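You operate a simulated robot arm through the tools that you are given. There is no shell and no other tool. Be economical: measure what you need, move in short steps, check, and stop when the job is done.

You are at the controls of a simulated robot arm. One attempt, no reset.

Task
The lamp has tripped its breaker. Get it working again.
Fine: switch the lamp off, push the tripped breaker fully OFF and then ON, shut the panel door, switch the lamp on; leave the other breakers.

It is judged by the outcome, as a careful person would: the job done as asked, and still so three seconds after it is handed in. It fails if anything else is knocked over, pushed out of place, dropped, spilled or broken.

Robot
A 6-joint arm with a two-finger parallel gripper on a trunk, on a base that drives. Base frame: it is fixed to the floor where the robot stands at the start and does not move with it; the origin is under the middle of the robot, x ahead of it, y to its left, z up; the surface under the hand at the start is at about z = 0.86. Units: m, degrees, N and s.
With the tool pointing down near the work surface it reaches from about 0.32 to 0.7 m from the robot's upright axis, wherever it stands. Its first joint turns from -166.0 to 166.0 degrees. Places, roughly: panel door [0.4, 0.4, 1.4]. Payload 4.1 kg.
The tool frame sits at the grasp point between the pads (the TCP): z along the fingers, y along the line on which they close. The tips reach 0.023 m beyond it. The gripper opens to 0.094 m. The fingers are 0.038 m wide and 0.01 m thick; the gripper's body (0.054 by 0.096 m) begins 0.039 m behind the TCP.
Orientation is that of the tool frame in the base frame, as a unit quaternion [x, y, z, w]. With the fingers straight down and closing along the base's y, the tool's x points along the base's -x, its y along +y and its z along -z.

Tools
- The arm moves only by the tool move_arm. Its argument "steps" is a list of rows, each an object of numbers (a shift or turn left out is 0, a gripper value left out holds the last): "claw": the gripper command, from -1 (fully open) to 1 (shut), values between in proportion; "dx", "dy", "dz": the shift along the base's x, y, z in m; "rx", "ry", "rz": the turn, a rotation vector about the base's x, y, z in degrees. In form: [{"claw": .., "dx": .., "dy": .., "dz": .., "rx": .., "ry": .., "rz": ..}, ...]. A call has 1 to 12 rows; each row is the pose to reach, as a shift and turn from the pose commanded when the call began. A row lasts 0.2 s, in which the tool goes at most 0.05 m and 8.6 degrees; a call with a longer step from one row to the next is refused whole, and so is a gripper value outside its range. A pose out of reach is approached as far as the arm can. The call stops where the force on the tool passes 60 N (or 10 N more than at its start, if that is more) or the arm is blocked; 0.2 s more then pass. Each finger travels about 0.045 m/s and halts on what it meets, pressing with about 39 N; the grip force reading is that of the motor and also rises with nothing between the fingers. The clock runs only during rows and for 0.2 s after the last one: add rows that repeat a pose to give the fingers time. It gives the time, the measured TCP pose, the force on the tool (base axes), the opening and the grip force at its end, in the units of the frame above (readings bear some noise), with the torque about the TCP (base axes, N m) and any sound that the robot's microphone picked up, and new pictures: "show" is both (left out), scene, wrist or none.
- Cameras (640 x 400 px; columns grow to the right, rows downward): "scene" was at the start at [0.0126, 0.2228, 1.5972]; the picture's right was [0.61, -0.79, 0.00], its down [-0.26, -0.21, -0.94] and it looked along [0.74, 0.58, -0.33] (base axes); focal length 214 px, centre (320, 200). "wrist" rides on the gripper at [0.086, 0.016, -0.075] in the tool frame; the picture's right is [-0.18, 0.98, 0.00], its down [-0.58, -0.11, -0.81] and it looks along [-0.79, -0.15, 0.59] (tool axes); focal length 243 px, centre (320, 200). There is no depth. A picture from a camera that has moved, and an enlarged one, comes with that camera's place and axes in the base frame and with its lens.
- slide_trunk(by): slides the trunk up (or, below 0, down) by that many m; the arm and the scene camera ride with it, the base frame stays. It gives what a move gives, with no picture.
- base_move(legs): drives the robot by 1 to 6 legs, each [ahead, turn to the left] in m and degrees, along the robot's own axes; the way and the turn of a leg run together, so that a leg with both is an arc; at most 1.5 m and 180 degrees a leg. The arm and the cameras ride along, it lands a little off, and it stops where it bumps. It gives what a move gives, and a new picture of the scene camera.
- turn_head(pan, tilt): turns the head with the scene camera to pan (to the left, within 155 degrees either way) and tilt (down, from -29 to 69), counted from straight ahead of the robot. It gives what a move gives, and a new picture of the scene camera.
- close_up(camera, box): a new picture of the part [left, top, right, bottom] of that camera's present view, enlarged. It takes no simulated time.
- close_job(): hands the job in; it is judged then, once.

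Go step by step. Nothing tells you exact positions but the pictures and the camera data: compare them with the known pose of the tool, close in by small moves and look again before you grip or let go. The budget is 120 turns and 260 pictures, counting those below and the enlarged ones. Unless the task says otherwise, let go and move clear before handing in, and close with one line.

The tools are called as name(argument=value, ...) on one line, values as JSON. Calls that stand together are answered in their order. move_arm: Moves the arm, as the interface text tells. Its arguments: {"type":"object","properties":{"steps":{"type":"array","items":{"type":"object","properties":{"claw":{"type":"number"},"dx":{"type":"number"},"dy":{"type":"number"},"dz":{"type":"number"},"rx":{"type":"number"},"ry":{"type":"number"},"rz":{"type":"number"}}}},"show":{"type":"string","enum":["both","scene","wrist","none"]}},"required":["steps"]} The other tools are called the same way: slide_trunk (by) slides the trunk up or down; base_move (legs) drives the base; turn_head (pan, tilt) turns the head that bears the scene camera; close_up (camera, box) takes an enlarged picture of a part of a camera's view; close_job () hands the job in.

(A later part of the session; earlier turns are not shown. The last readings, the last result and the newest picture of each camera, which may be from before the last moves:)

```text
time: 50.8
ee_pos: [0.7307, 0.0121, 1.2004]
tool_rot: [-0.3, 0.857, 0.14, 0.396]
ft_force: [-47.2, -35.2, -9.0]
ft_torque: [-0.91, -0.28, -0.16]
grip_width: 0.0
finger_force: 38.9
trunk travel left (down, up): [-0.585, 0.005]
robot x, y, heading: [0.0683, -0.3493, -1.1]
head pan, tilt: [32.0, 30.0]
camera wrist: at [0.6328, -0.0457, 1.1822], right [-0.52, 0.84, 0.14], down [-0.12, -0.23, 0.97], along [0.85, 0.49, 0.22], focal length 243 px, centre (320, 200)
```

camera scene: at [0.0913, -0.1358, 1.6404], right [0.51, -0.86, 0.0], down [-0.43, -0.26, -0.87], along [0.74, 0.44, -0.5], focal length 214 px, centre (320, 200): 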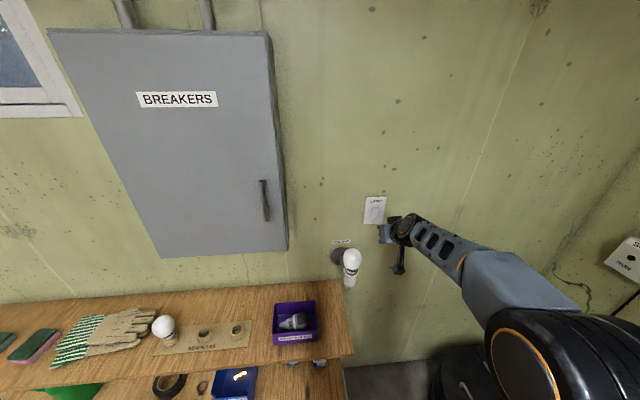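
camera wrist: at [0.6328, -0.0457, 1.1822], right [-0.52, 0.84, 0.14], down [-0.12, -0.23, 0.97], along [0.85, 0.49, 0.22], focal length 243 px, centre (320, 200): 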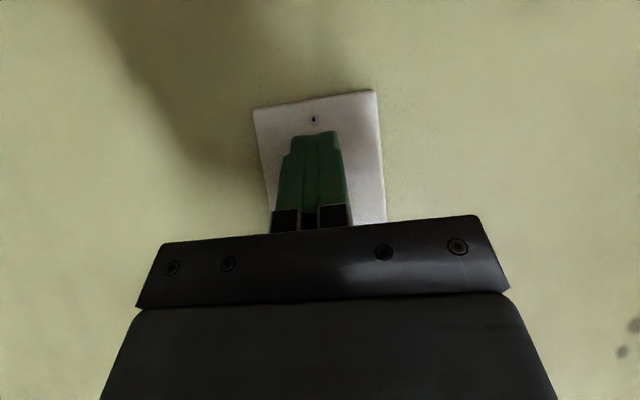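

About 59 N of contact and no click. I'll back off and look at the rocker.

move_arm(steps=[{"dx": -0.02, "dy": -0.016}, {"dx": -0.05, "dy": -0.04}, {"dx": -0.08, "dy": -0.064}], show="none")

close_up(camera="scene", box=[356, 190, 396, 220])

close_up(camera="wrist", box=[270, 90, 390, 180])

```text
time: 51.6
ee_pos: [0.6551, -0.0501, 1.1999]
tool_rot: [-0.299, 0.855, 0.14, 0.401]
ft_force: [-0.6, -1.3, -0.4]
ft_torque: [0.03, -0.01, -0.03]
grip_width: 0.0
finger_force: 38.7
trunk travel left (down, up): [-0.585, 0.005]
robot x, y, heading: [0.0694, -0.3462, -1.4]
head pan, tilt: [32.0, 30.0]
```

```text
13.33 times, centred on (376, 205) of scene
camera zoom: at [0.0903, -0.1367, 1.6405], right [0.51, -0.86, 0.0], down [-0.43, -0.26, -0.87], along [0.74, 0.44, -0.5], focal length 2860 px, centre (-427, 133)
```

zoom: 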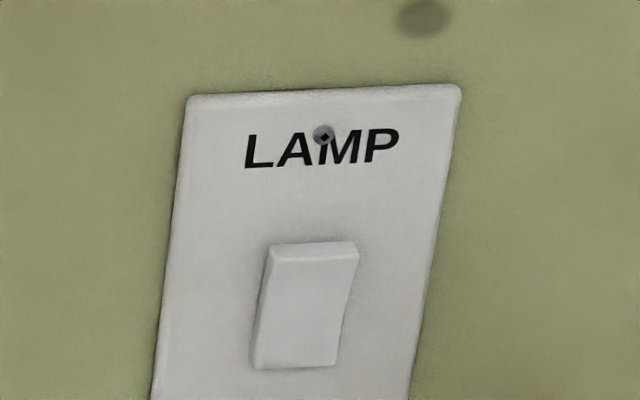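

```text
4.44 times, centred on (330, 135) of wrist
camera zoom: at [0.5576, -0.1058, 1.182], right [-0.52, 0.84, 0.14], down [-0.12, -0.24, 0.96], along [0.84, 0.48, 0.23], focal length 1078 px, centre (276, 489)
```

zoom: 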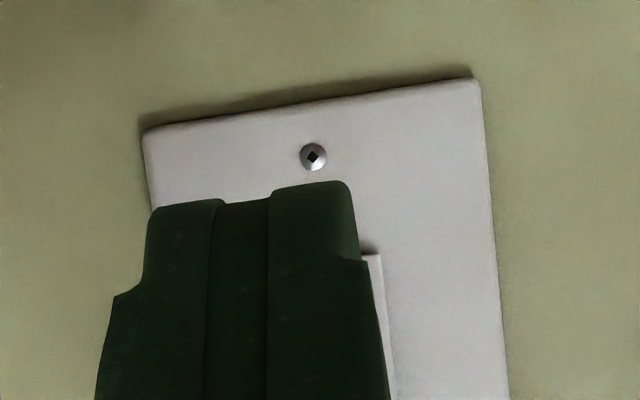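

close_up(camera="scene", box=[340, 180, 436, 240])

move_arm(steps=[{"dx": -0.03, "dy": -0.06, "dz": 0.02}, {"dx": -0.03, "dy": -0.1, "dz": 0.04}, {"dx": -0.03, "dy": -0.1, "dz": 0.04}], show="wrist")

```text
6.67 times, centred on (388, 210) of scene
camera zoom: at [0.0903, -0.1367, 1.6405], right [0.51, -0.86, 0.0], down [-0.43, -0.26, -0.87], along [0.74, 0.44, -0.5], focal length 1430 px, centre (-133, 133)
```

zoom: 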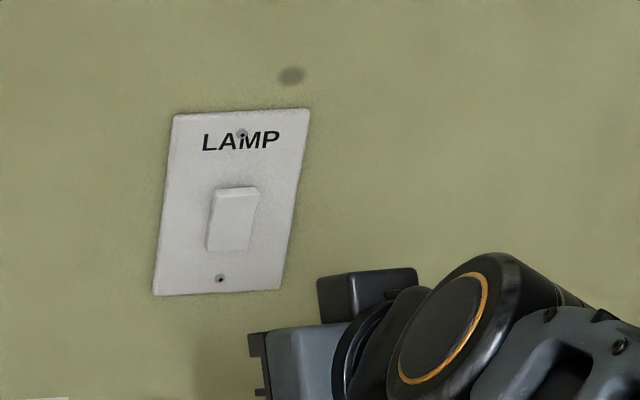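

```text
refused: row 1 steps farther than a row can; nothing moved
```

The rocker is unchanged: its bottom was already pressed in and its top protrudes (down = ON). So pressing the top switches it off.

move_arm(steps=[{"dx": 0.02, "dy": 0.016, "dz": 0.023}, {"dx": 0.04, "dy": 0.032, "dz": 0.023}, {"dx": 0.055, "dy": 0.044, "dz": 0.023}, {"dx": 0.059, "dy": 0.047, "dz": 0.023}, {"dx": 0.063, "dy": 0.05, "dz": 0.023}, {"dx": 0.066, "dy": 0.053, "dz": 0.023}, {"dx": 0.069, "dy": 0.055, "dz": 0.023}, {"dx": 0.072, "dy": 0.058, "dz": 0.023}, {"dx": 0.075, "dy": 0.06, "dz": 0.023}, {"dx": 0.078, "dy": 0.062, "dz": 0.023}], show="none")

move_arm(steps=[{"dx": -0.02, "dy": -0.016}, {"dx": -0.05, "dy": -0.04}, {"dx": -0.08, "dy": -0.064}], show="none")

close_up(camera="scene", box=[356, 190, 396, 220])

```text
time: 53.8
ee_pos: [0.7304, 0.0111, 1.2226]
tool_rot: [-0.3, 0.856, 0.139, 0.397]
ft_force: [-32.9, -18.2, -6.3]
ft_torque: [-0.33, 0.03, 0.12]
grip_width: 0.0001
finger_force: 39.0
trunk travel left (down, up): [-0.585, 0.005]
robot x, y, heading: [0.0693, -0.3489, -1.2]
head pan, tilt: [32.0, 30.0]
```

```text
time: 54.6
ee_pos: [0.6555, -0.0499, 1.2222]
tool_rot: [-0.299, 0.855, 0.14, 0.4]
ft_force: [-0.4, -0.3, 0.6]
ft_torque: [0.01, -0.01, -0.01]
grip_width: 0.0
finger_force: 38.6
trunk travel left (down, up): [-0.585, 0.005]
robot x, y, heading: [0.0679, -0.3481, -1.1]
head pan, tilt: [32.0, 30.0]
```

```text
13.33 times, centred on (376, 205) of scene
camera zoom: at [0.0904, -0.1366, 1.6405], right [0.51, -0.86, 0.0], down [-0.43, -0.26, -0.87], along [0.74, 0.44, -0.5], focal length 2860 px, centre (-427, 133)
```

zoom: 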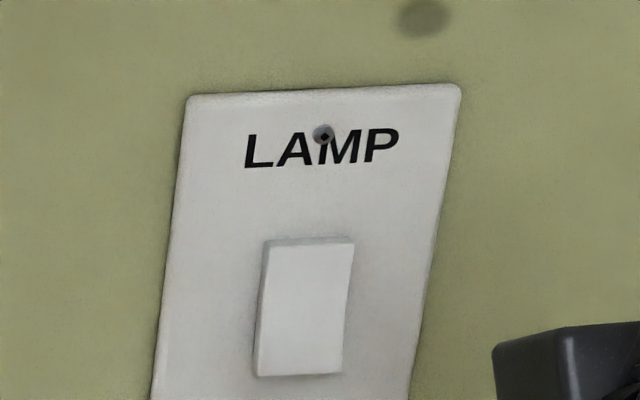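

The rocker flipped — the lamp switch is off. Next, raise clear of the bulb, open the gripper, and go to a spot in front of the door handle (bar at about (0.443, 0.241, 1.35)).

move_arm(steps=[{"dx": -0.02, "dy": -0.03, "dz": 0.03}, {"dx": -0.04, "dy": -0.05, "dz": 0.07}, {"dx": -0.065, "dy": -0.06, "dz": 0.105}, {"dx": -0.09, "dy": -0.06, "dz": 0.138, "claw": -1}, {"dx": -0.113, "dy": -0.023, "dz": 0.138}, {"dx": -0.136, "dy": 0.014, "dz": 0.138}, {"dx": -0.16, "dy": 0.05, "dz": 0.138}, {"dx": -0.185, "dy": 0.087, "dz": 0.138}, {"dx": -0.21, "dy": 0.124, "dz": 0.138}, {"dx": -0.234, "dy": 0.161, "dz": 0.138}, {"dx": -0.258, "dy": 0.198, "dz": 0.138}, {"dx": -0.2835, "dy": 0.235, "dz": 0.138}], show="both")

```text
time: 57.2
ee_pos: [0.3733, 0.1878, 1.3588]
tool_rot: [-0.299, 0.856, 0.139, 0.399]
ft_force: [0.8, 0.1, 1.2]
ft_torque: [-0.01, -0.02, -0.04]
grip_width: 0.0941
finger_force: 0.1
trunk travel left (down, up): [-0.585, 0.005]
robot x, y, heading: [0.0667, -0.3497, -1.1]
head pan, tilt: [32.0, 30.0]
camera scene: at [0.0909, -0.1346, 1.6402], right [0.51, -0.86, 0.0], down [-0.43, -0.26, -0.87], along [0.74, 0.44, -0.5], focal length 214 px, centre (320, 200)
camera wrist: at [0.2747, 0.13, 1.3404], right [-0.52, 0.84, 0.14], down [-0.12, -0.24, 0.96], along [0.85, 0.48, 0.23], focal length 243 px, centre (320, 200)
```

scene: 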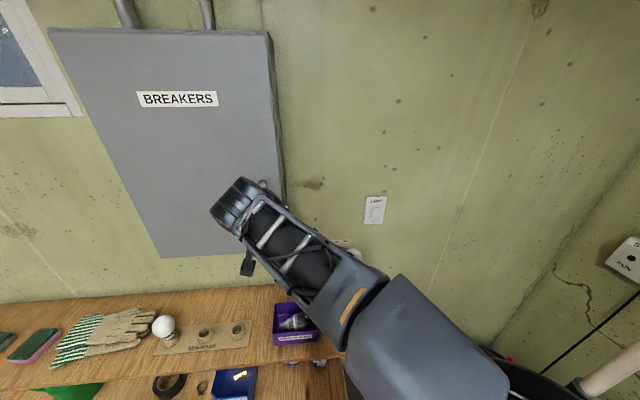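
wrist: 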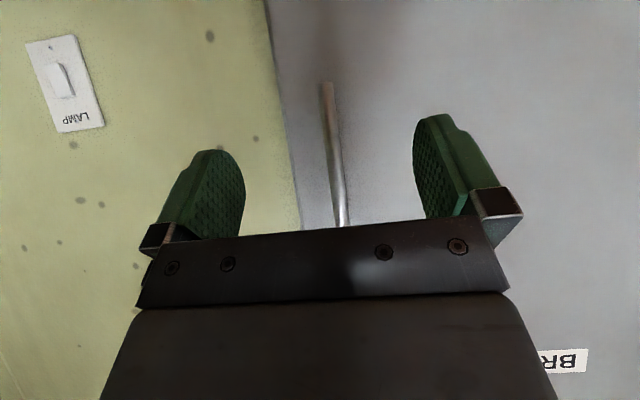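

The bar is centred between the fingers. Advance and grip.

move_arm(steps=[{"dx": 0.023, "dy": 0.018}, {"dx": 0.045, "dy": 0.036}, {"dx": 0.06, "dy": 0.047}, {"dx": 0.06, "dy": 0.047}, {"dx": 0.06, "dy": 0.047, "claw": 1}, {"dx": 0.06, "dy": 0.047}, {"dx": 0.06, "dy": 0.047}, {"dx": 0.06, "dy": 0.047}, {"dx": 0.06, "dy": 0.047}, {"dx": 0.06, "dy": 0.047}], show="both")

```text
time: 59.4
ee_pos: [0.4304, 0.2363, 1.3603]
tool_rot: [-0.3, 0.855, 0.14, 0.399]
ft_force: [-8.1, 13.7, 4.3]
ft_torque: [-0.65, 0.2, 0.08]
grip_width: 0.012
finger_force: 45.3
trunk travel left (down, up): [-0.585, 0.005]
robot x, y, heading: [0.0732, -0.3491, -1.2]
head pan, tilt: [32.0, 30.0]
camera scene: at [0.0888, -0.1331, 1.6401], right [0.51, -0.86, 0.0], down [-0.43, -0.26, -0.87], along [0.74, 0.44, -0.5], focal length 214 px, centre (320, 200)
camera wrist: at [0.3328, 0.1791, 1.3412], right [-0.52, 0.84, 0.14], down [-0.12, -0.24, 0.96], along [0.84, 0.49, 0.23], focal length 243 px, centre (320, 200)
```

scene: 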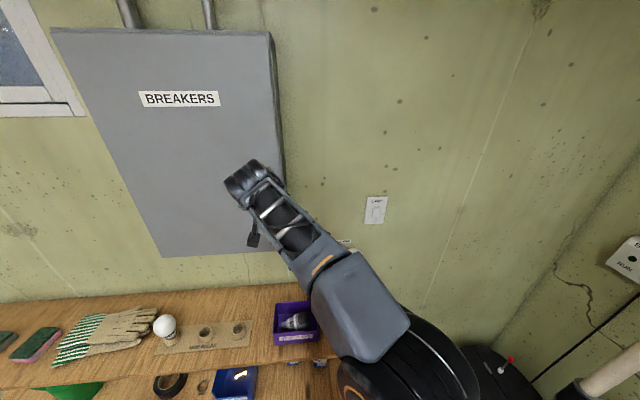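
wrist: 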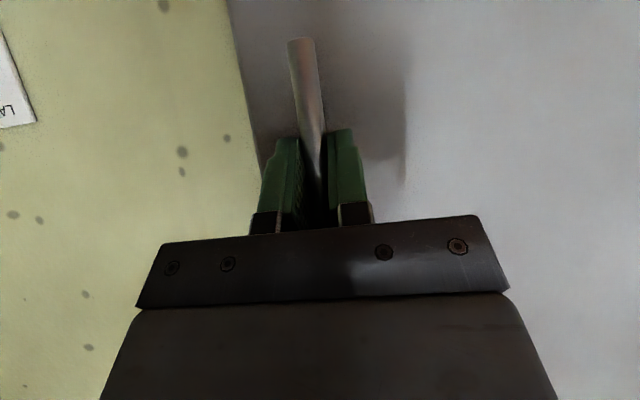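

Gripped the handle bar. I'll start pulling the door along its hinge arc, a little first.

move_arm(steps=[{"dx": -0.013, "dy": -0.008, "rz": -2.5}, {"dx": -0.0265, "dy": -0.0153, "rz": -5}, {"dx": -0.04, "dy": -0.022, "rz": -7.5}, {"dx": -0.0543, "dy": -0.0281, "rz": -10}], show="both")

```text
time: 60.4
ee_pos: [0.3756, 0.2126, 1.3608]
tool_rot: [-0.225, 0.877, 0.105, 0.411]
ft_force: [-11.4, 33.1, 10.6]
ft_torque: [0.0, 1.28, 0.13]
grip_width: 0.0117
finger_force: 44.3
trunk travel left (down, up): [-0.585, 0.005]
robot x, y, heading: [0.0701, -0.3514, -1.0]
head pan, tilt: [32.0, 30.0]
camera scene: at [0.0876, -0.1286, 1.6396], right [0.51, -0.86, 0.01], down [-0.43, -0.26, -0.87], along [0.74, 0.44, -0.5], focal length 214 px, centre (320, 200)
camera wrist: at [0.2689, 0.1721, 1.3409], right [-0.37, 0.92, 0.14], down [-0.16, -0.21, 0.96], along [0.91, 0.33, 0.23], focal length 243 px, centre (320, 200)
```

scene: 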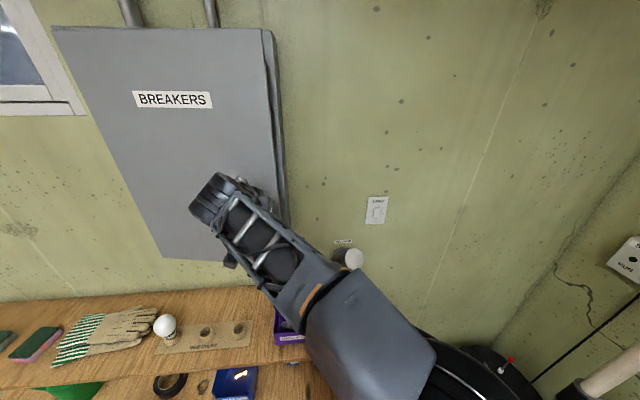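
wrist: 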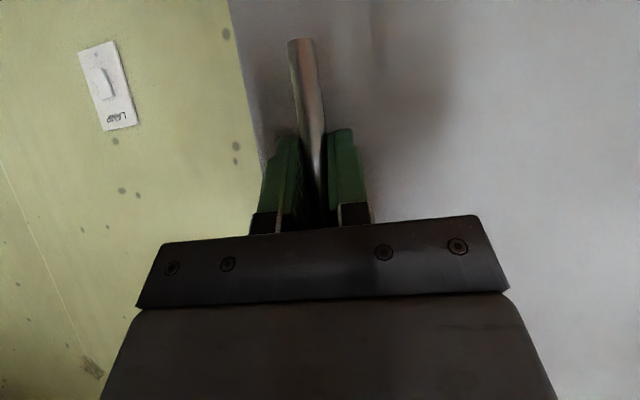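

The door opens; the sideways force suggests the hinge radius is a bit smaller than I assumed. Continuing with a tighter arc.

move_arm(steps=[{"dx": -0.017, "dy": 0.003, "rz": -2.5}, {"dx": -0.03, "dy": -0.002, "rz": -5}, {"dx": -0.044, "dy": -0.005, "rz": -7.5}, {"dx": -0.058, "dy": -0.008, "rz": -10}, {"dx": -0.072, "dy": -0.011, "rz": -12.5}, {"dx": -0.086, "dy": -0.013, "rz": -15}, {"dx": -0.1, "dy": -0.0145, "rz": -17.5}, {"dx": -0.115, "dy": -0.0155, "rz": -20}], show="both")

```text
time: 62.2
ee_pos: [0.2635, 0.1919, 1.36]
tool_rot: [-0.069, 0.903, 0.032, 0.422]
ft_force: [-0.6, 23.8, 11.8]
ft_torque: [-0.32, 0.56, 0.11]
grip_width: 0.0118
finger_force: 44.6
trunk travel left (down, up): [-0.585, 0.005]
robot x, y, heading: [0.0739, -0.3471, -0.9]
head pan, tilt: [32.0, 30.0]
camera scene: at [0.0905, -0.1314, 1.6399], right [0.51, -0.86, 0.0], down [-0.43, -0.26, -0.87], along [0.74, 0.44, -0.5], focal length 214 px, centre (320, 200)
camera wrist: at [0.1494, 0.1917, 1.3411], right [-0.03, 0.99, 0.14], down [-0.23, -0.14, 0.96], along [0.97, 0.0, 0.23], focal length 243 px, centre (320, 200)
```

scene: 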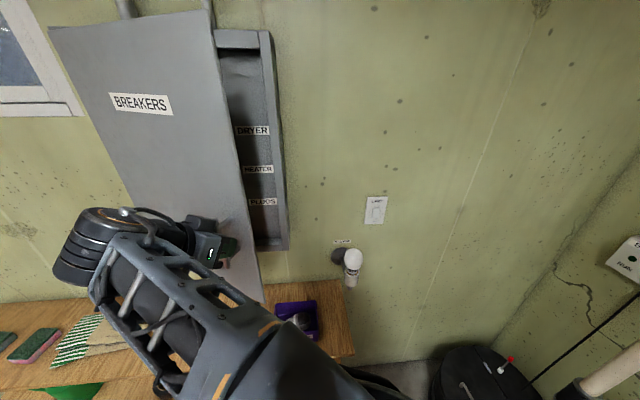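
wrist: 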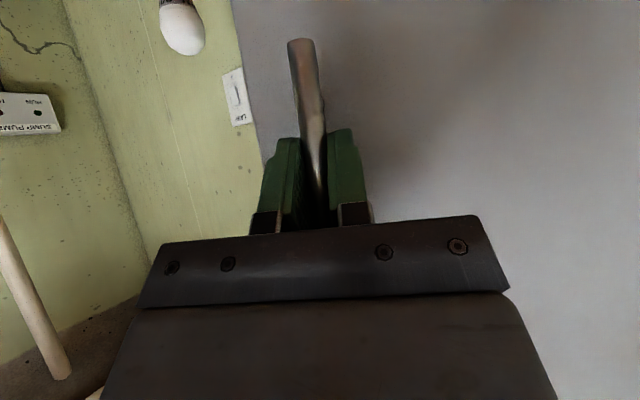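

move_arm(steps=[{"dx": -0.0145, "dy": 0.006, "rz": -2.5}, {"dx": -0.029, "dy": 0.0075, "rz": -5}, {"dx": -0.043, "dy": 0.009, "rz": -7.5}, {"dx": -0.0575, "dy": 0.011, "rz": -10}, {"dx": -0.072, "dy": 0.014, "rz": -12.5}, {"dx": -0.086, "dy": 0.017, "rz": -15}, {"dx": -0.1, "dy": 0.021, "rz": -17.5}, {"dx": -0.113, "dy": 0.025, "rz": -20}], show="scene")

```text
time: 63.9
ee_pos: [0.1702, 0.2045, 1.3483]
tool_rot: [0.074, 0.903, -0.029, 0.423]
ft_force: [7.2, 27.5, -0.3]
ft_torque: [-2.14, -0.87, 0.19]
grip_width: 0.0119
finger_force: 45.3
out of reach, approached as far as the arm can: row 6, 7, 8
trunk travel left (down, up): [-0.585, 0.005]
robot x, y, heading: [0.0754, -0.3485, -1.1]
head pan, tilt: [32.0, 30.0]
stopped in row 8: the force on the tool passed its limit at 73 N (the readings are from after the stop); the commanded pose is now the measured one
camera scene: at [0.0939, -0.1196, 1.6386], right [0.51, -0.86, 0.01], down [-0.43, -0.26, -0.86], along [0.74, 0.44, -0.51], focal length 214 px, centre (320, 200)
```

scene: 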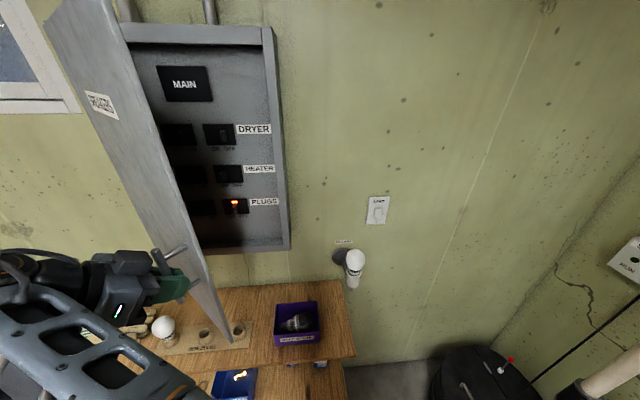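

Door is about 50° open, with a red light on the PLUGS breaker; the left column is still hidden. I'll release and back the base to withdraw the fingers.

move_arm(steps=[{"claw": -1}, {"claw": -1}, {"claw": -1}, {"claw": -1}, {"claw": -1}, {"claw": -1}], show="none")

base_move(legs=[[-0.1, 0]])

```text
time: 65.3
ee_pos: [0.1678, 0.1925, 1.3498]
tool_rot: [0.077, 0.902, -0.026, 0.424]
ft_force: [0.7, 0.1, 0.3]
ft_torque: [0.02, 0.0, -0.03]
grip_width: 0.094
finger_force: 0.0
trunk travel left (down, up): [-0.585, 0.005]
robot x, y, heading: [0.0733, -0.3502, -1.3]
head pan, tilt: [32.0, 30.0]
```

```text
time: 66.5
ee_pos: [0.0646, 0.1938, 1.3505]
tool_rot: [0.077, 0.902, -0.026, 0.424]
ft_force: [-1.0, 0.2, 0.3]
ft_torque: [-0.01, -0.05, 0.03]
grip_width: 0.094
finger_force: 0.0
trunk travel left (down, up): [-0.585, 0.005]
robot x, y, heading: [-0.0268, -0.3487, -1.4]
head pan, tilt: [32.0, 30.0]
camera scene: at [-0.0104, -0.1333, 1.6404], right [0.51, -0.86, 0.0], down [-0.43, -0.26, -0.87], along [0.74, 0.44, -0.5], focal length 214 px, centre (320, 200)
```

scene: 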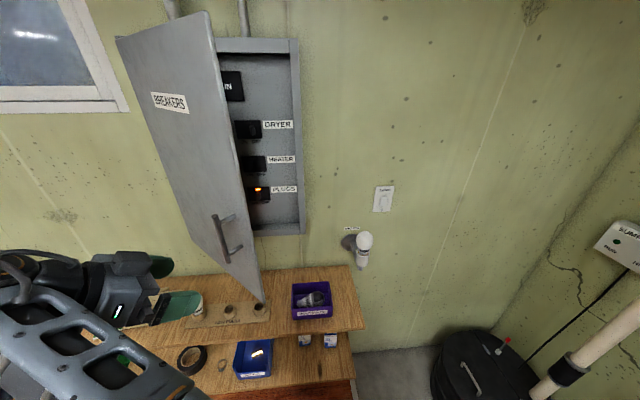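

Now I'll close the fingers and go around the door edge to its inner side to push it wider.

move_arm(steps=[{"claw": 1, "dx": 0.0, "dy": -0.04, "rz": 4}, {"dx": 0.01, "dy": -0.08, "rz": 8}, {"dx": 0.03, "dy": -0.12, "rz": 14}, {"dx": 0.06, "dy": -0.15, "rz": 20}, {"dx": 0.1, "dy": -0.165, "rz": 26}, {"dx": 0.14, "dy": -0.17, "rz": 32}, {"dx": 0.185, "dy": -0.17, "rz": 38}, {"dx": 0.23, "dy": -0.16, "rz": 42}, {"dx": 0.25, "dy": -0.13, "rz": 46}], show="scene")

```text
time: 68.5
ee_pos: [0.3169, 0.0653, 1.3494]
tool_rot: [-0.282, 0.861, 0.141, 0.4]
ft_force: [0.3, -0.1, 0.9]
ft_torque: [-0.07, 0.03, 0.0]
grip_width: 0.0
finger_force: 39.3
trunk travel left (down, up): [-0.585, 0.005]
robot x, y, heading: [-0.0319, -0.3497, -1.5]
head pan, tilt: [32.0, 30.0]
camera scene: at [-0.0086, -0.1325, 1.6402], right [0.51, -0.86, 0.0], down [-0.43, -0.26, -0.87], along [0.74, 0.44, -0.5], focal length 214 px, centre (320, 200)
```

scene: 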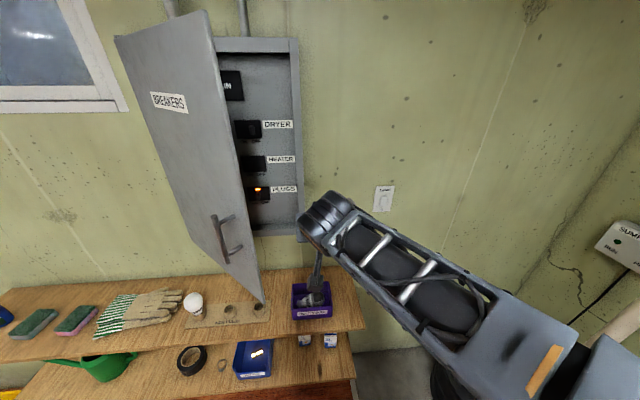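

move_arm(steps=[{"dx": 0.0, "dy": 0.04}, {"dx": -0.005, "dy": 0.08}, {"dx": -0.02, "dy": 0.11}, {"dx": -0.05, "dy": 0.13}, {"dx": -0.08, "dy": 0.135}, {"dx": -0.11, "dy": 0.14}, {"dx": -0.14, "dy": 0.145}, {"dx": -0.17, "dy": 0.155}], show="scene")

```text
time: 70.2
ee_pos: [0.1468, 0.2201, 1.3501]
tool_rot: [-0.281, 0.861, 0.141, 0.4]
ft_force: [-0.5, -0.8, 0.2]
ft_torque: [0.02, 0.03, -0.01]
grip_width: 0.0003
finger_force: 38.8
trunk travel left (down, up): [-0.585, 0.005]
robot x, y, heading: [-0.0293, -0.3477, -1.2]
head pan, tilt: [32.0, 30.0]
camera scene: at [-0.0095, -0.133, 1.6403], right [0.51, -0.86, 0.0], down [-0.43, -0.26, -0.87], along [0.74, 0.44, -0.5], focal length 214 px, centre (320, 200)
```

scene: 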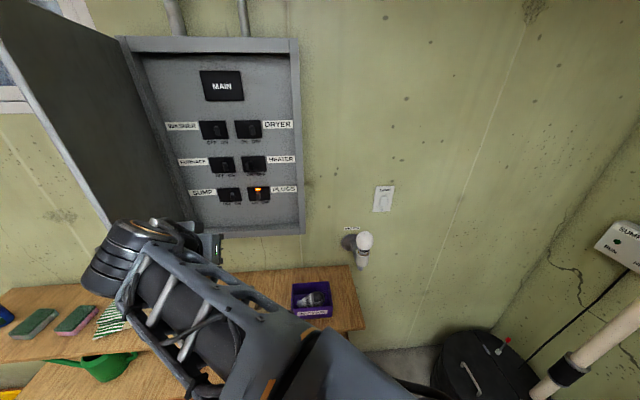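

The door is wide open. Zoom on the breakers.

close_up(camera="scene", box=[160, 60, 304, 210])

close_up(camera="scene", box=[180, 110, 300, 210])

```text
2.67 times, centred on (232, 135) of scene
camera zoom: at [-0.0095, -0.133, 1.6403], right [0.51, -0.86, 0.0], down [-0.43, -0.26, -0.87], along [0.74, 0.44, -0.5], focal length 572 px, centre (555, 373)
```

zoom: 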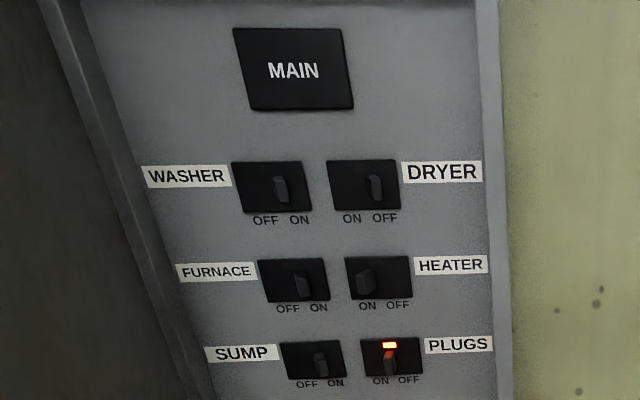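

```text
4.00 times, centred on (240, 160) of scene
camera zoom: at [-0.0095, -0.133, 1.6403], right [0.51, -0.86, 0.0], down [-0.43, -0.26, -0.87], along [0.74, 0.44, -0.5], focal length 858 px, centre (640, 360)
```

zoom: 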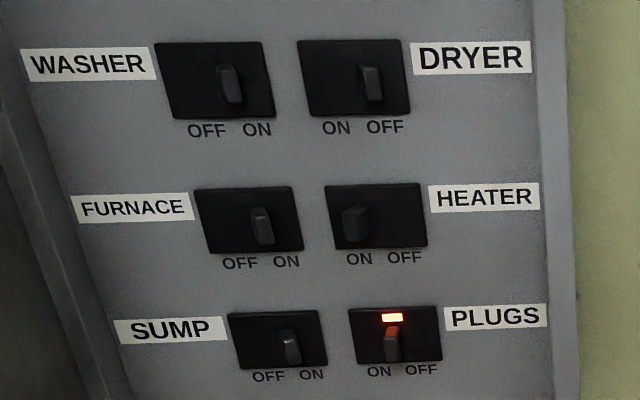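

The PLUGS breaker is the tripped one (red flag, toggle mid; OFF is to the right, ON to the left). I'll bring the fingertips in front of it, staying ~6 cm off, and look.

move_arm(steps=[{"dx": 0.04, "dy": 0.01, "dz": -0.01}, {"dx": 0.08, "dy": 0.025, "dz": -0.02}, {"dx": 0.12, "dy": 0.045, "dz": -0.03}, {"dx": 0.15, "dy": 0.07, "dz": -0.04}, {"dx": 0.17, "dy": 0.085, "dz": -0.045}, {"dx": 0.17, "dy": 0.085, "dz": -0.045}], show="both")

close_up(camera="scene", box=[180, 150, 300, 250])

```text
time: 71.7
ee_pos: [0.3174, 0.3049, 1.3035]
tool_rot: [-0.281, 0.861, 0.141, 0.4]
ft_force: [0.1, 0.2, -0.8]
ft_torque: [0.02, -0.02, 0.02]
grip_width: 0.0
finger_force: 38.9
trunk travel left (down, up): [-0.585, 0.005]
robot x, y, heading: [-0.0322, -0.3457, -1.4]
head pan, tilt: [32.0, 30.0]
camera scene: at [-0.0092, -0.1339, 1.6404], right [0.51, -0.86, 0.0], down [-0.43, -0.26, -0.87], along [0.74, 0.44, -0.5], focal length 214 px, centre (320, 200)
camera wrist: at [0.217, 0.2512, 1.2858], right [-0.49, 0.86, 0.16], down [-0.12, -0.25, 0.96], along [0.86, 0.45, 0.23], focal length 243 px, centre (320, 200)
```

scene: 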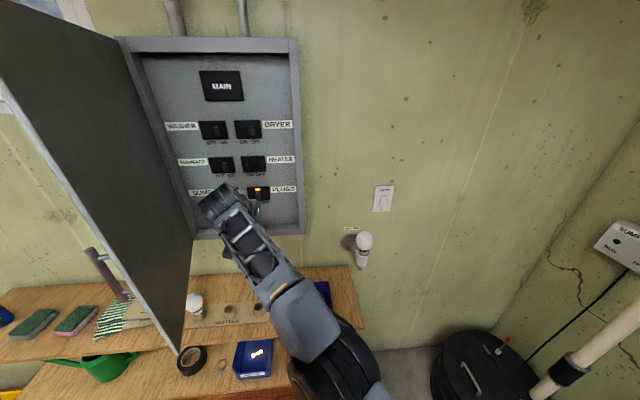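
wrist: 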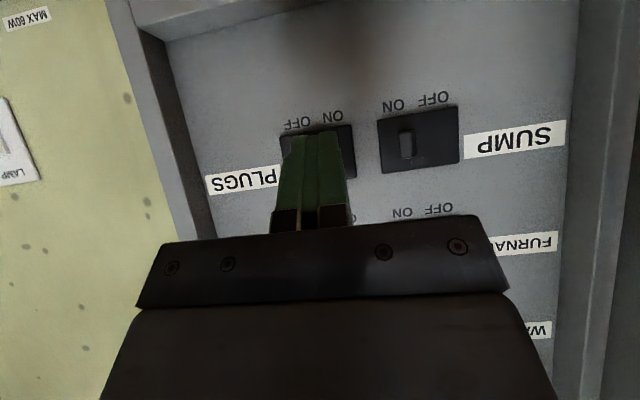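

```text
4.00 times, centred on (240, 200) of scene
camera zoom: at [-0.0092, -0.1339, 1.6404], right [0.51, -0.86, 0.0], down [-0.43, -0.26, -0.87], along [0.74, 0.44, -0.5], focal length 858 px, centre (640, 200)
```

zoom: 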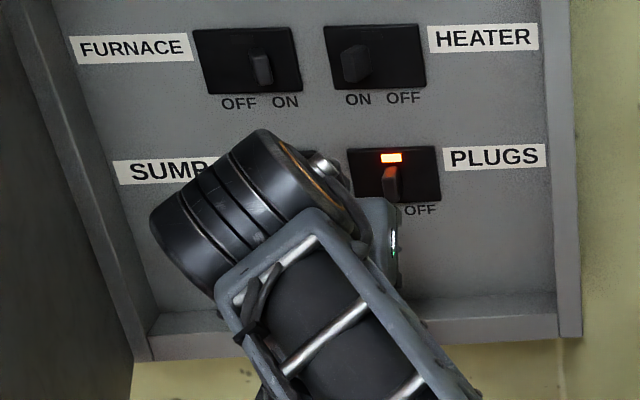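

The door stays open. PLUGS toggle is at about (0.42, 0.37, 1.294). I'll approach just left of it, between PLUGS and SUMP, stopping short of contact.

move_arm(steps=[{"dx": -0.007, "dy": 0.009, "dz": -0.006}, {"dx": 0.015, "dy": 0.027, "dz": -0.006}, {"dx": 0.035, "dy": 0.043, "dz": -0.006}, {"dx": 0.053, "dy": 0.057, "dz": -0.006}, {"dx": 0.053, "dy": 0.057, "dz": -0.006}], show="wrist")

close_up(camera="scene", box=[200, 160, 300, 235])

close_up(camera="wrist", box=[220, 60, 460, 220])

```text
time: 72.8
ee_pos: [0.335, 0.3111, 1.2788]
tool_rot: [-0.282, 0.86, 0.141, 0.4]
ft_force: [-0.3, 0.2, 0.2]
ft_torque: [-0.02, 0.0, 0.04]
grip_width: 0.0001
finger_force: 38.9
out of reach, approached as far as the arm can: row 1, 2, 3, 4, 5
trunk travel left (down, up): [-0.585, 0.005]
robot x, y, heading: [-0.0334, -0.3455, -1.1]
head pan, tilt: [32.0, 30.0]
camera wrist: at [0.2344, 0.2579, 1.2601], right [-0.49, 0.86, 0.16], down [-0.12, -0.25, 0.96], along [0.86, 0.45, 0.23], focal length 243 px, centre (320, 200)
```

wrist: 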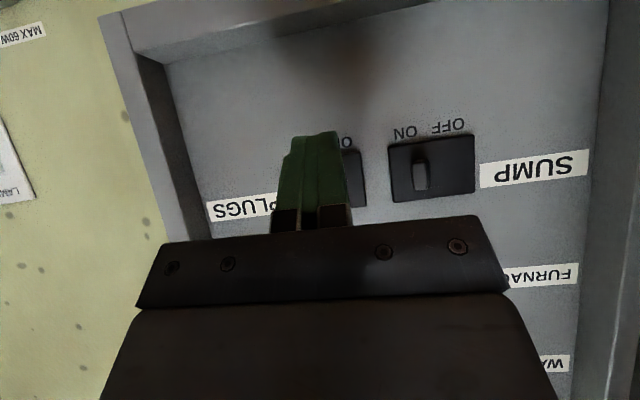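

```text
5.33 times, centred on (250, 198) of scene
camera zoom: at [-0.0092, -0.1336, 1.6404], right [0.51, -0.86, 0.0], down [-0.43, -0.26, -0.87], along [0.74, 0.44, -0.5], focal length 1144 px, centre (693, 213)
```

zoom: 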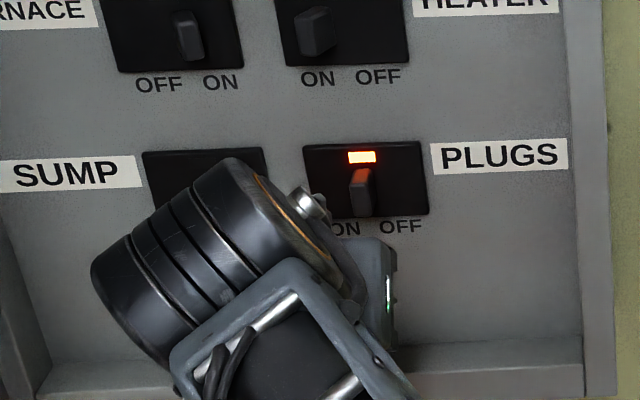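

```text
2.50 times, centred on (340, 140) of wrist
camera zoom: at [0.2344, 0.2579, 1.2601], right [-0.49, 0.86, 0.16], down [-0.12, -0.25, 0.96], along [0.86, 0.45, 0.23], focal length 606 px, centre (270, 350)
```

zoom: 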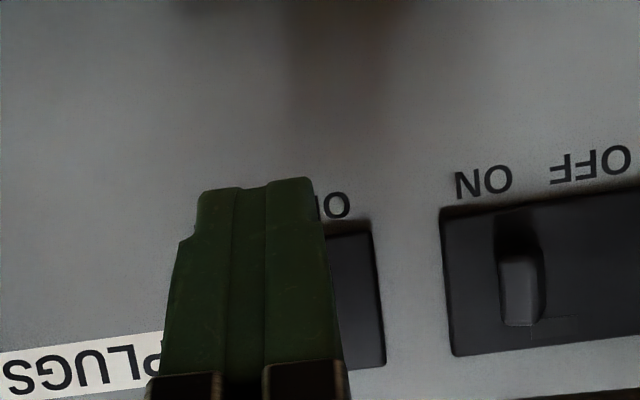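

The arm is at its reach limit; I'll retract a bit, drive 0.1 m closer, and re-approach.

move_arm(steps=[{"dx": -0.03, "dy": -0.024, "dz": 0.006}, {"dx": -0.06, "dy": -0.048, "dz": 0.012}, {"dx": -0.09, "dy": -0.07, "dz": 0.018}], show="none")

base_move(legs=[[0.1, 0]])

```text
time: 73.7
ee_pos: [0.2459, 0.2414, 1.2974]
tool_rot: [-0.281, 0.861, 0.141, 0.401]
ft_force: [-0.6, -0.1, 0.1]
ft_torque: [0.02, 0.02, 0.0]
grip_width: 0.0002
finger_force: 38.9
trunk travel left (down, up): [-0.585, 0.005]
robot x, y, heading: [-0.0357, -0.3485, -1.5]
head pan, tilt: [32.0, 30.0]
```

```text
time: 74.8
ee_pos: [0.3486, 0.2402, 1.2971]
tool_rot: [-0.281, 0.861, 0.142, 0.4]
ft_force: [0.3, 0.4, -0.1]
ft_torque: [0.0, 0.02, -0.01]
grip_width: 0.0
finger_force: 38.4
trunk travel left (down, up): [-0.585, 0.005]
robot x, y, heading: [0.0684, -0.3494, -1.1]
head pan, tilt: [32.0, 30.0]
camera scene: at [0.0924, -0.1355, 1.6403], right [0.51, -0.86, 0.0], down [-0.43, -0.26, -0.87], along [0.74, 0.44, -0.5], focal length 214 px, centre (320, 200)
```

scene: 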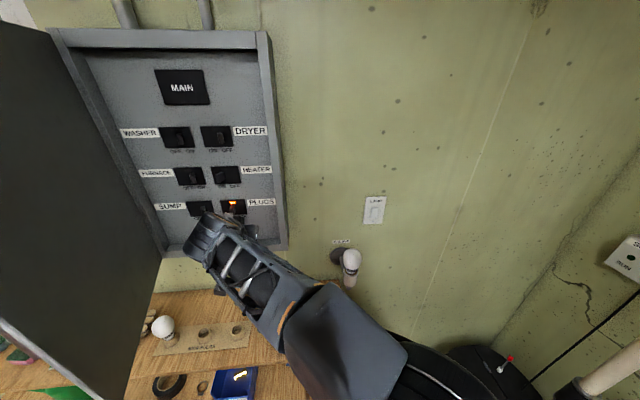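

close_up(camera="scene", box=[180, 170, 280, 245])

```text
5.33 times, centred on (230, 208) of scene
camera zoom: at [0.0924, -0.1355, 1.6403], right [0.51, -0.86, 0.0], down [-0.43, -0.26, -0.87], along [0.74, 0.44, -0.5], focal length 1144 px, centre (800, 160)
```

zoom: 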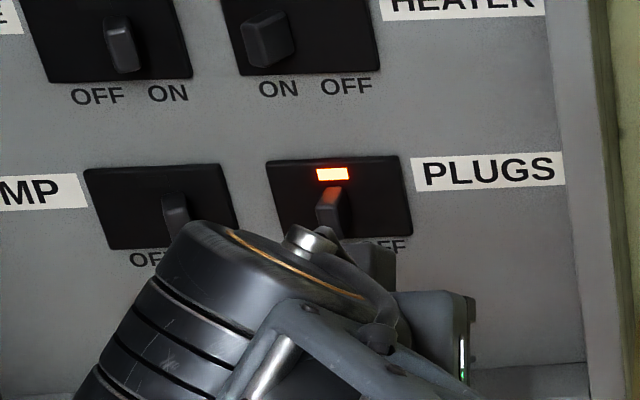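

move_arm(steps=[{"dx": -0.023, "dy": 0.028, "dz": 0.01}, {"dx": -0.046, "dy": 0.057, "dz": 0.01}, {"dx": -0.025, "dy": 0.074, "dz": 0.01}, {"dx": -0.003, "dy": 0.091, "dz": 0.01}, {"dx": 0.012, "dy": 0.103, "dz": 0.01}, {"dx": 0.012, "dy": 0.103, "dz": 0.01}], show="none")

close_up(camera="scene", box=[180, 170, 280, 245])

close_up(camera="wrist", box=[200, 40, 456, 220])

```text
time: 76.2
ee_pos: [0.3504, 0.3236, 1.2954]
tool_rot: [-0.282, 0.861, 0.141, 0.4]
ft_force: [-0.9, -0.1, -0.5]
ft_torque: [0.02, -0.01, 0.03]
grip_width: 0.0001
finger_force: 39.2
out of reach, approached as far as the arm can: row 4, 5, 6
trunk travel left (down, up): [-0.585, 0.005]
robot x, y, heading: [0.0695, -0.349, -1.3]
head pan, tilt: [32.0, 30.0]
```

```text
5.33 times, centred on (230, 208) of scene
camera zoom: at [0.091, -0.1363, 1.6405], right [0.51, -0.86, 0.0], down [-0.43, -0.26, -0.87], along [0.74, 0.44, -0.5], focal length 1144 px, centre (800, 160)
```

zoom: 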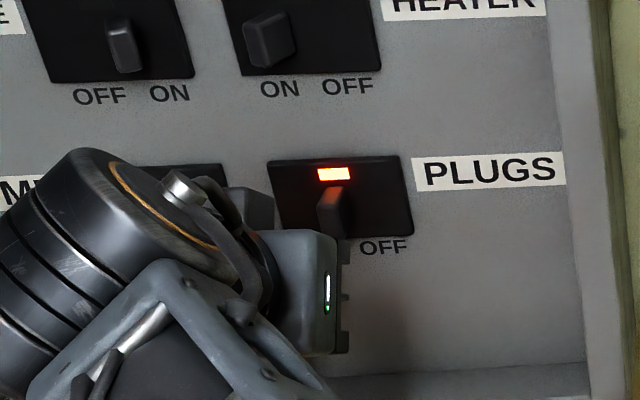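

```text
2.22 times, centred on (328, 130) of wrist
camera zoom: at [0.2504, 0.2697, 1.2768], right [-0.49, 0.86, 0.16], down [-0.12, -0.25, 0.96], along [0.86, 0.45, 0.23], focal length 539 px, centre (302, 356)
```

zoom: 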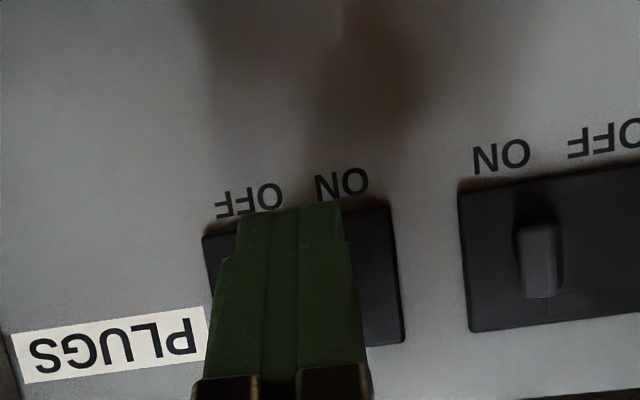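

Still slightly out of reach; the base must be closer to the wall. I'll retract the arm to the right/up and shift the base ~0.12 m diagonally.

move_arm(steps=[{"dx": -0.02, "dy": -0.04, "dz": 0.01}, {"dx": -0.02, "dy": -0.08, "dz": 0.02}, {"dx": -0.01, "dy": -0.12, "dz": 0.03}, {"dx": 0.0, "dy": -0.16, "dz": 0.045}, {"dx": 0.01, "dy": -0.2, "dz": 0.06}, {"dx": 0.02, "dy": -0.24, "dz": 0.07}, {"dx": 0.03, "dy": -0.28, "dz": 0.08}, {"dx": 0.04, "dy": -0.32, "dz": 0.08}], show="none")

base_move(legs=[[0, 30], [0.12, 0], [0, -30]])

```text
time: 78.0
ee_pos: [0.3909, 0.0019, 1.3728]
tool_rot: [-0.281, 0.861, 0.141, 0.4]
ft_force: [-0.1, -0.2, 0.3]
ft_torque: [0.01, 0.03, 0.01]
grip_width: 0.0
finger_force: 39.1
trunk travel left (down, up): [-0.585, 0.005]
robot x, y, heading: [0.075, -0.3458, -1.1]
head pan, tilt: [32.0, 30.0]
```

```text
time: 82.2
ee_pos: [0.4945, 0.0642, 1.3735]
tool_rot: [-0.285, 0.859, 0.143, 0.4]
ft_force: [-0.5, 0.4, 0.0]
ft_torque: [-0.03, 0.0, -0.05]
grip_width: 0.0
finger_force: 39.2
trunk travel left (down, up): [-0.585, 0.005]
robot x, y, heading: [0.1775, -0.2868, -0.5]
head pan, tilt: [32.0, 30.0]
camera scene: at [0.1959, -0.0772, 1.6404], right [0.52, -0.85, 0.0], down [-0.43, -0.26, -0.87], along [0.74, 0.45, -0.5], focal length 214 px, centre (320, 200)
```

scene: 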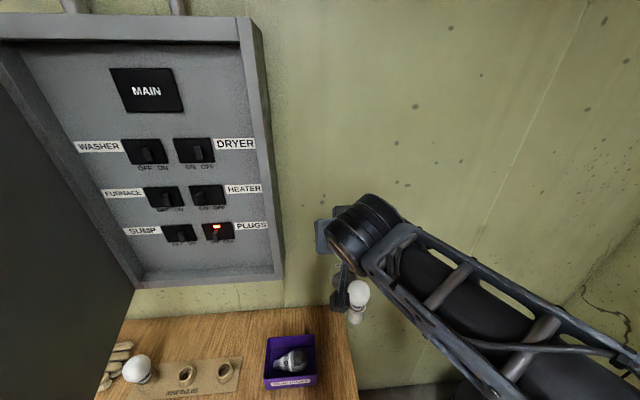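

close_up(camera="scene", box=[160, 195, 280, 275])

```text
5.00 times, centred on (220, 235) of scene
camera zoom: at [0.1959, -0.0772, 1.6404], right [0.52, -0.85, 0.0], down [-0.43, -0.26, -0.87], along [0.74, 0.45, -0.5], focal length 1072 px, centre (820, 25)
```

zoom: 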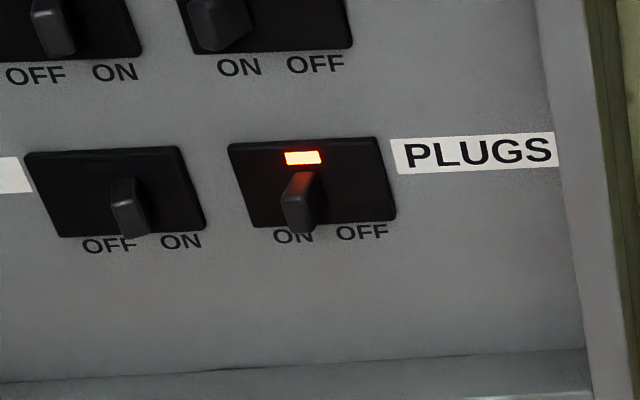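

Toggle tip is at about (0.409, 0.352, 1.302), standing ~2 cm off the breaker. Going to the pre-position left of it.

move_arm(steps=[{"dx": -0.03, "dy": 0.02, "dz": -0.0}, {"dx": -0.06, "dy": 0.055, "dz": -0.01}, {"dx": -0.09, "dy": 0.09, "dz": -0.02}, {"dx": -0.115, "dy": 0.125, "dz": -0.035}, {"dx": -0.135, "dy": 0.16, "dz": -0.05}, {"dx": -0.155, "dy": 0.195, "dz": -0.06}, {"dx": -0.168, "dy": 0.23, "dz": -0.07}, {"dx": -0.1715, "dy": 0.252, "dz": -0.07}, {"dx": -0.1715, "dy": 0.252, "dz": -0.07}], show="both")

close_up(camera="scene", box=[160, 195, 280, 275])

```text
time: 84.2
ee_pos: [0.3215, 0.3175, 1.3028]
tool_rot: [-0.286, 0.859, 0.143, 0.399]
ft_force: [-0.6, -0.6, -0.3]
ft_torque: [-0.01, 0.01, 0.03]
grip_width: 0.0
finger_force: 38.5
trunk travel left (down, up): [-0.585, 0.005]
robot x, y, heading: [0.1731, -0.2905, -0.6]
head pan, tilt: [32.0, 30.0]
camera scene: at [0.1957, -0.0771, 1.6404], right [0.52, -0.85, 0.0], down [-0.43, -0.26, -0.87], along [0.74, 0.45, -0.5], focal length 214 px, centre (320, 200)
camera wrist: at [0.2222, 0.2628, 1.2841], right [-0.5, 0.85, 0.16], down [-0.12, -0.25, 0.96], along [0.86, 0.46, 0.23], focal length 243 px, centre (320, 200)
```

scene: 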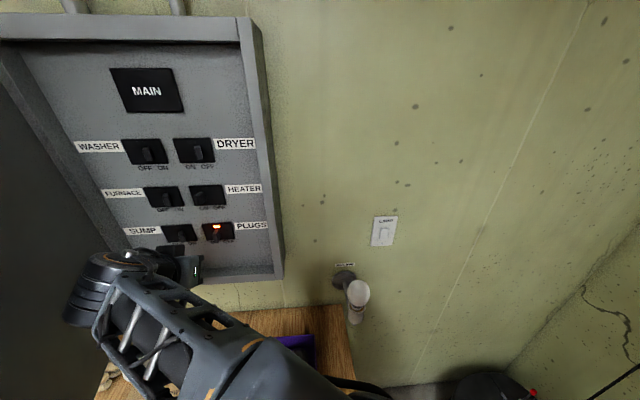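
wrist: 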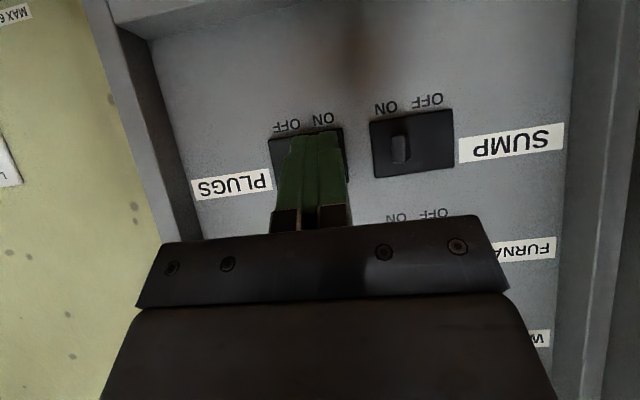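

```text
5.00 times, centred on (220, 235) of scene
camera zoom: at [0.1957, -0.0771, 1.6404], right [0.52, -0.85, 0.0], down [-0.43, -0.26, -0.87], along [0.74, 0.45, -0.5], focal length 1072 px, centre (820, 25)
```

zoom: 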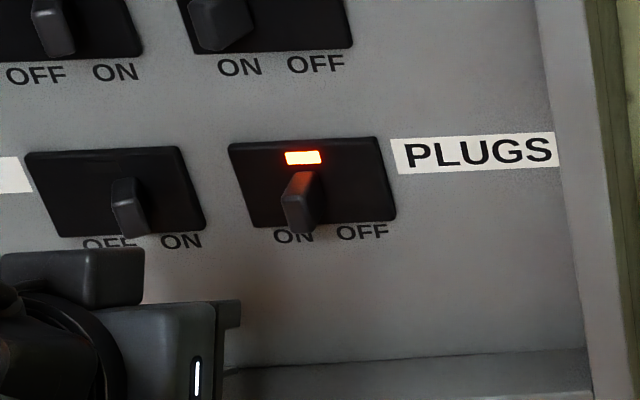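

move_arm(steps=[{"dx": 0.02, "dy": 0.016}, {"dx": 0.039, "dy": 0.031}, {"dx": 0.039, "dy": 0.031}], show="none")

close_up(camera="scene", box=[160, 195, 280, 275])

close_up(camera="wrist", box=[220, 60, 460, 220])

```text
time: 85.0
ee_pos: [0.3603, 0.3471, 1.3038]
tool_rot: [-0.286, 0.859, 0.144, 0.4]
ft_force: [0.8, 0.1, -1.3]
ft_torque: [0.03, 0.03, 0.02]
grip_width: 0.0
finger_force: 39.3
trunk travel left (down, up): [-0.585, 0.005]
robot x, y, heading: [0.178, -0.2894, -0.5]
head pan, tilt: [32.0, 30.0]
```

```text
5.00 times, centred on (220, 235) of scene
camera zoom: at [0.1956, -0.0771, 1.6404], right [0.52, -0.85, 0.0], down [-0.43, -0.26, -0.87], along [0.74, 0.45, -0.5], focal length 1072 px, centre (820, 25)
```

zoom: 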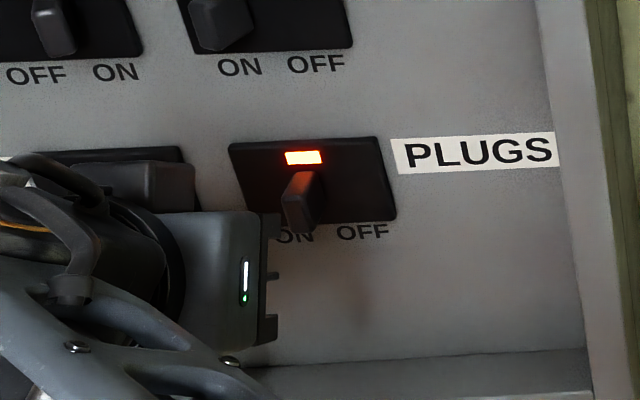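

```text
2.50 times, centred on (340, 140) of wrist
camera zoom: at [0.2613, 0.2936, 1.2848], right [-0.5, 0.85, 0.16], down [-0.12, -0.25, 0.96], along [0.86, 0.46, 0.23], focal length 606 px, centre (270, 350)
```

zoom: 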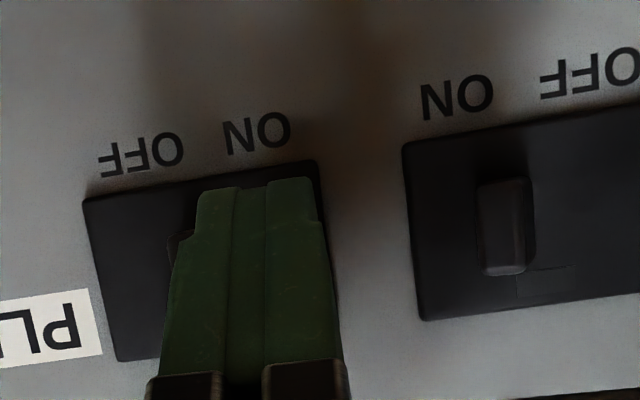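

The finger is left of the toggle (toggle peeks out beside it in the wrist view). Advance ~2 cm alongside it.

move_arm(steps=[{"dx": 0.006, "dy": 0.005}, {"dx": 0.012, "dy": 0.01}, {"dx": 0.018, "dy": 0.014}, {"dx": 0.018, "dy": 0.014}], show="none")

close_up(camera="wrist", box=[220, 60, 460, 220])

close_up(camera="scene", box=[160, 195, 280, 275])

```text
time: 86.0
ee_pos: [0.3791, 0.3619, 1.3037]
tool_rot: [-0.286, 0.859, 0.143, 0.4]
ft_force: [-0.2, -0.6, 0.4]
ft_torque: [0.0, -0.03, 0.02]
grip_width: 0.0
finger_force: 38.8
trunk travel left (down, up): [-0.585, 0.005]
robot x, y, heading: [0.1747, -0.2864, -0.4]
head pan, tilt: [32.0, 30.0]
```

```text
2.50 times, centred on (340, 140) of wrist
camera zoom: at [0.28, 0.3078, 1.2853], right [-0.5, 0.85, 0.16], down [-0.12, -0.25, 0.96], along [0.86, 0.46, 0.23], focal length 606 px, centre (270, 350)
```

zoom: 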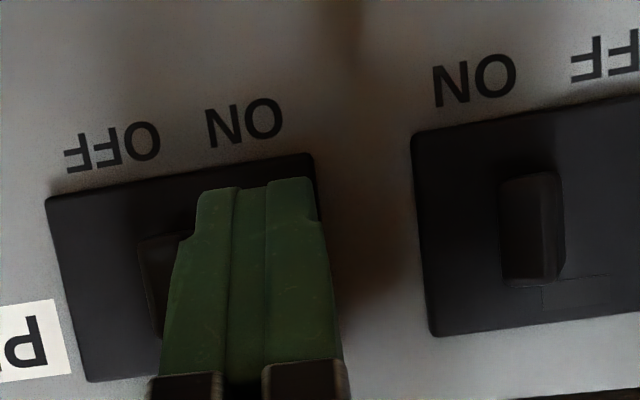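

```text
5.00 times, centred on (220, 235) of scene
camera zoom: at [0.1957, -0.077, 1.6404], right [0.52, -0.85, 0.0], down [-0.43, -0.26, -0.87], along [0.74, 0.45, -0.5], focal length 1072 px, centre (820, 25)
```

zoom: 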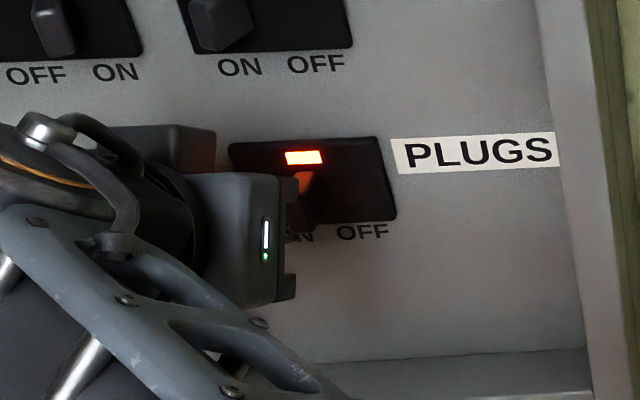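

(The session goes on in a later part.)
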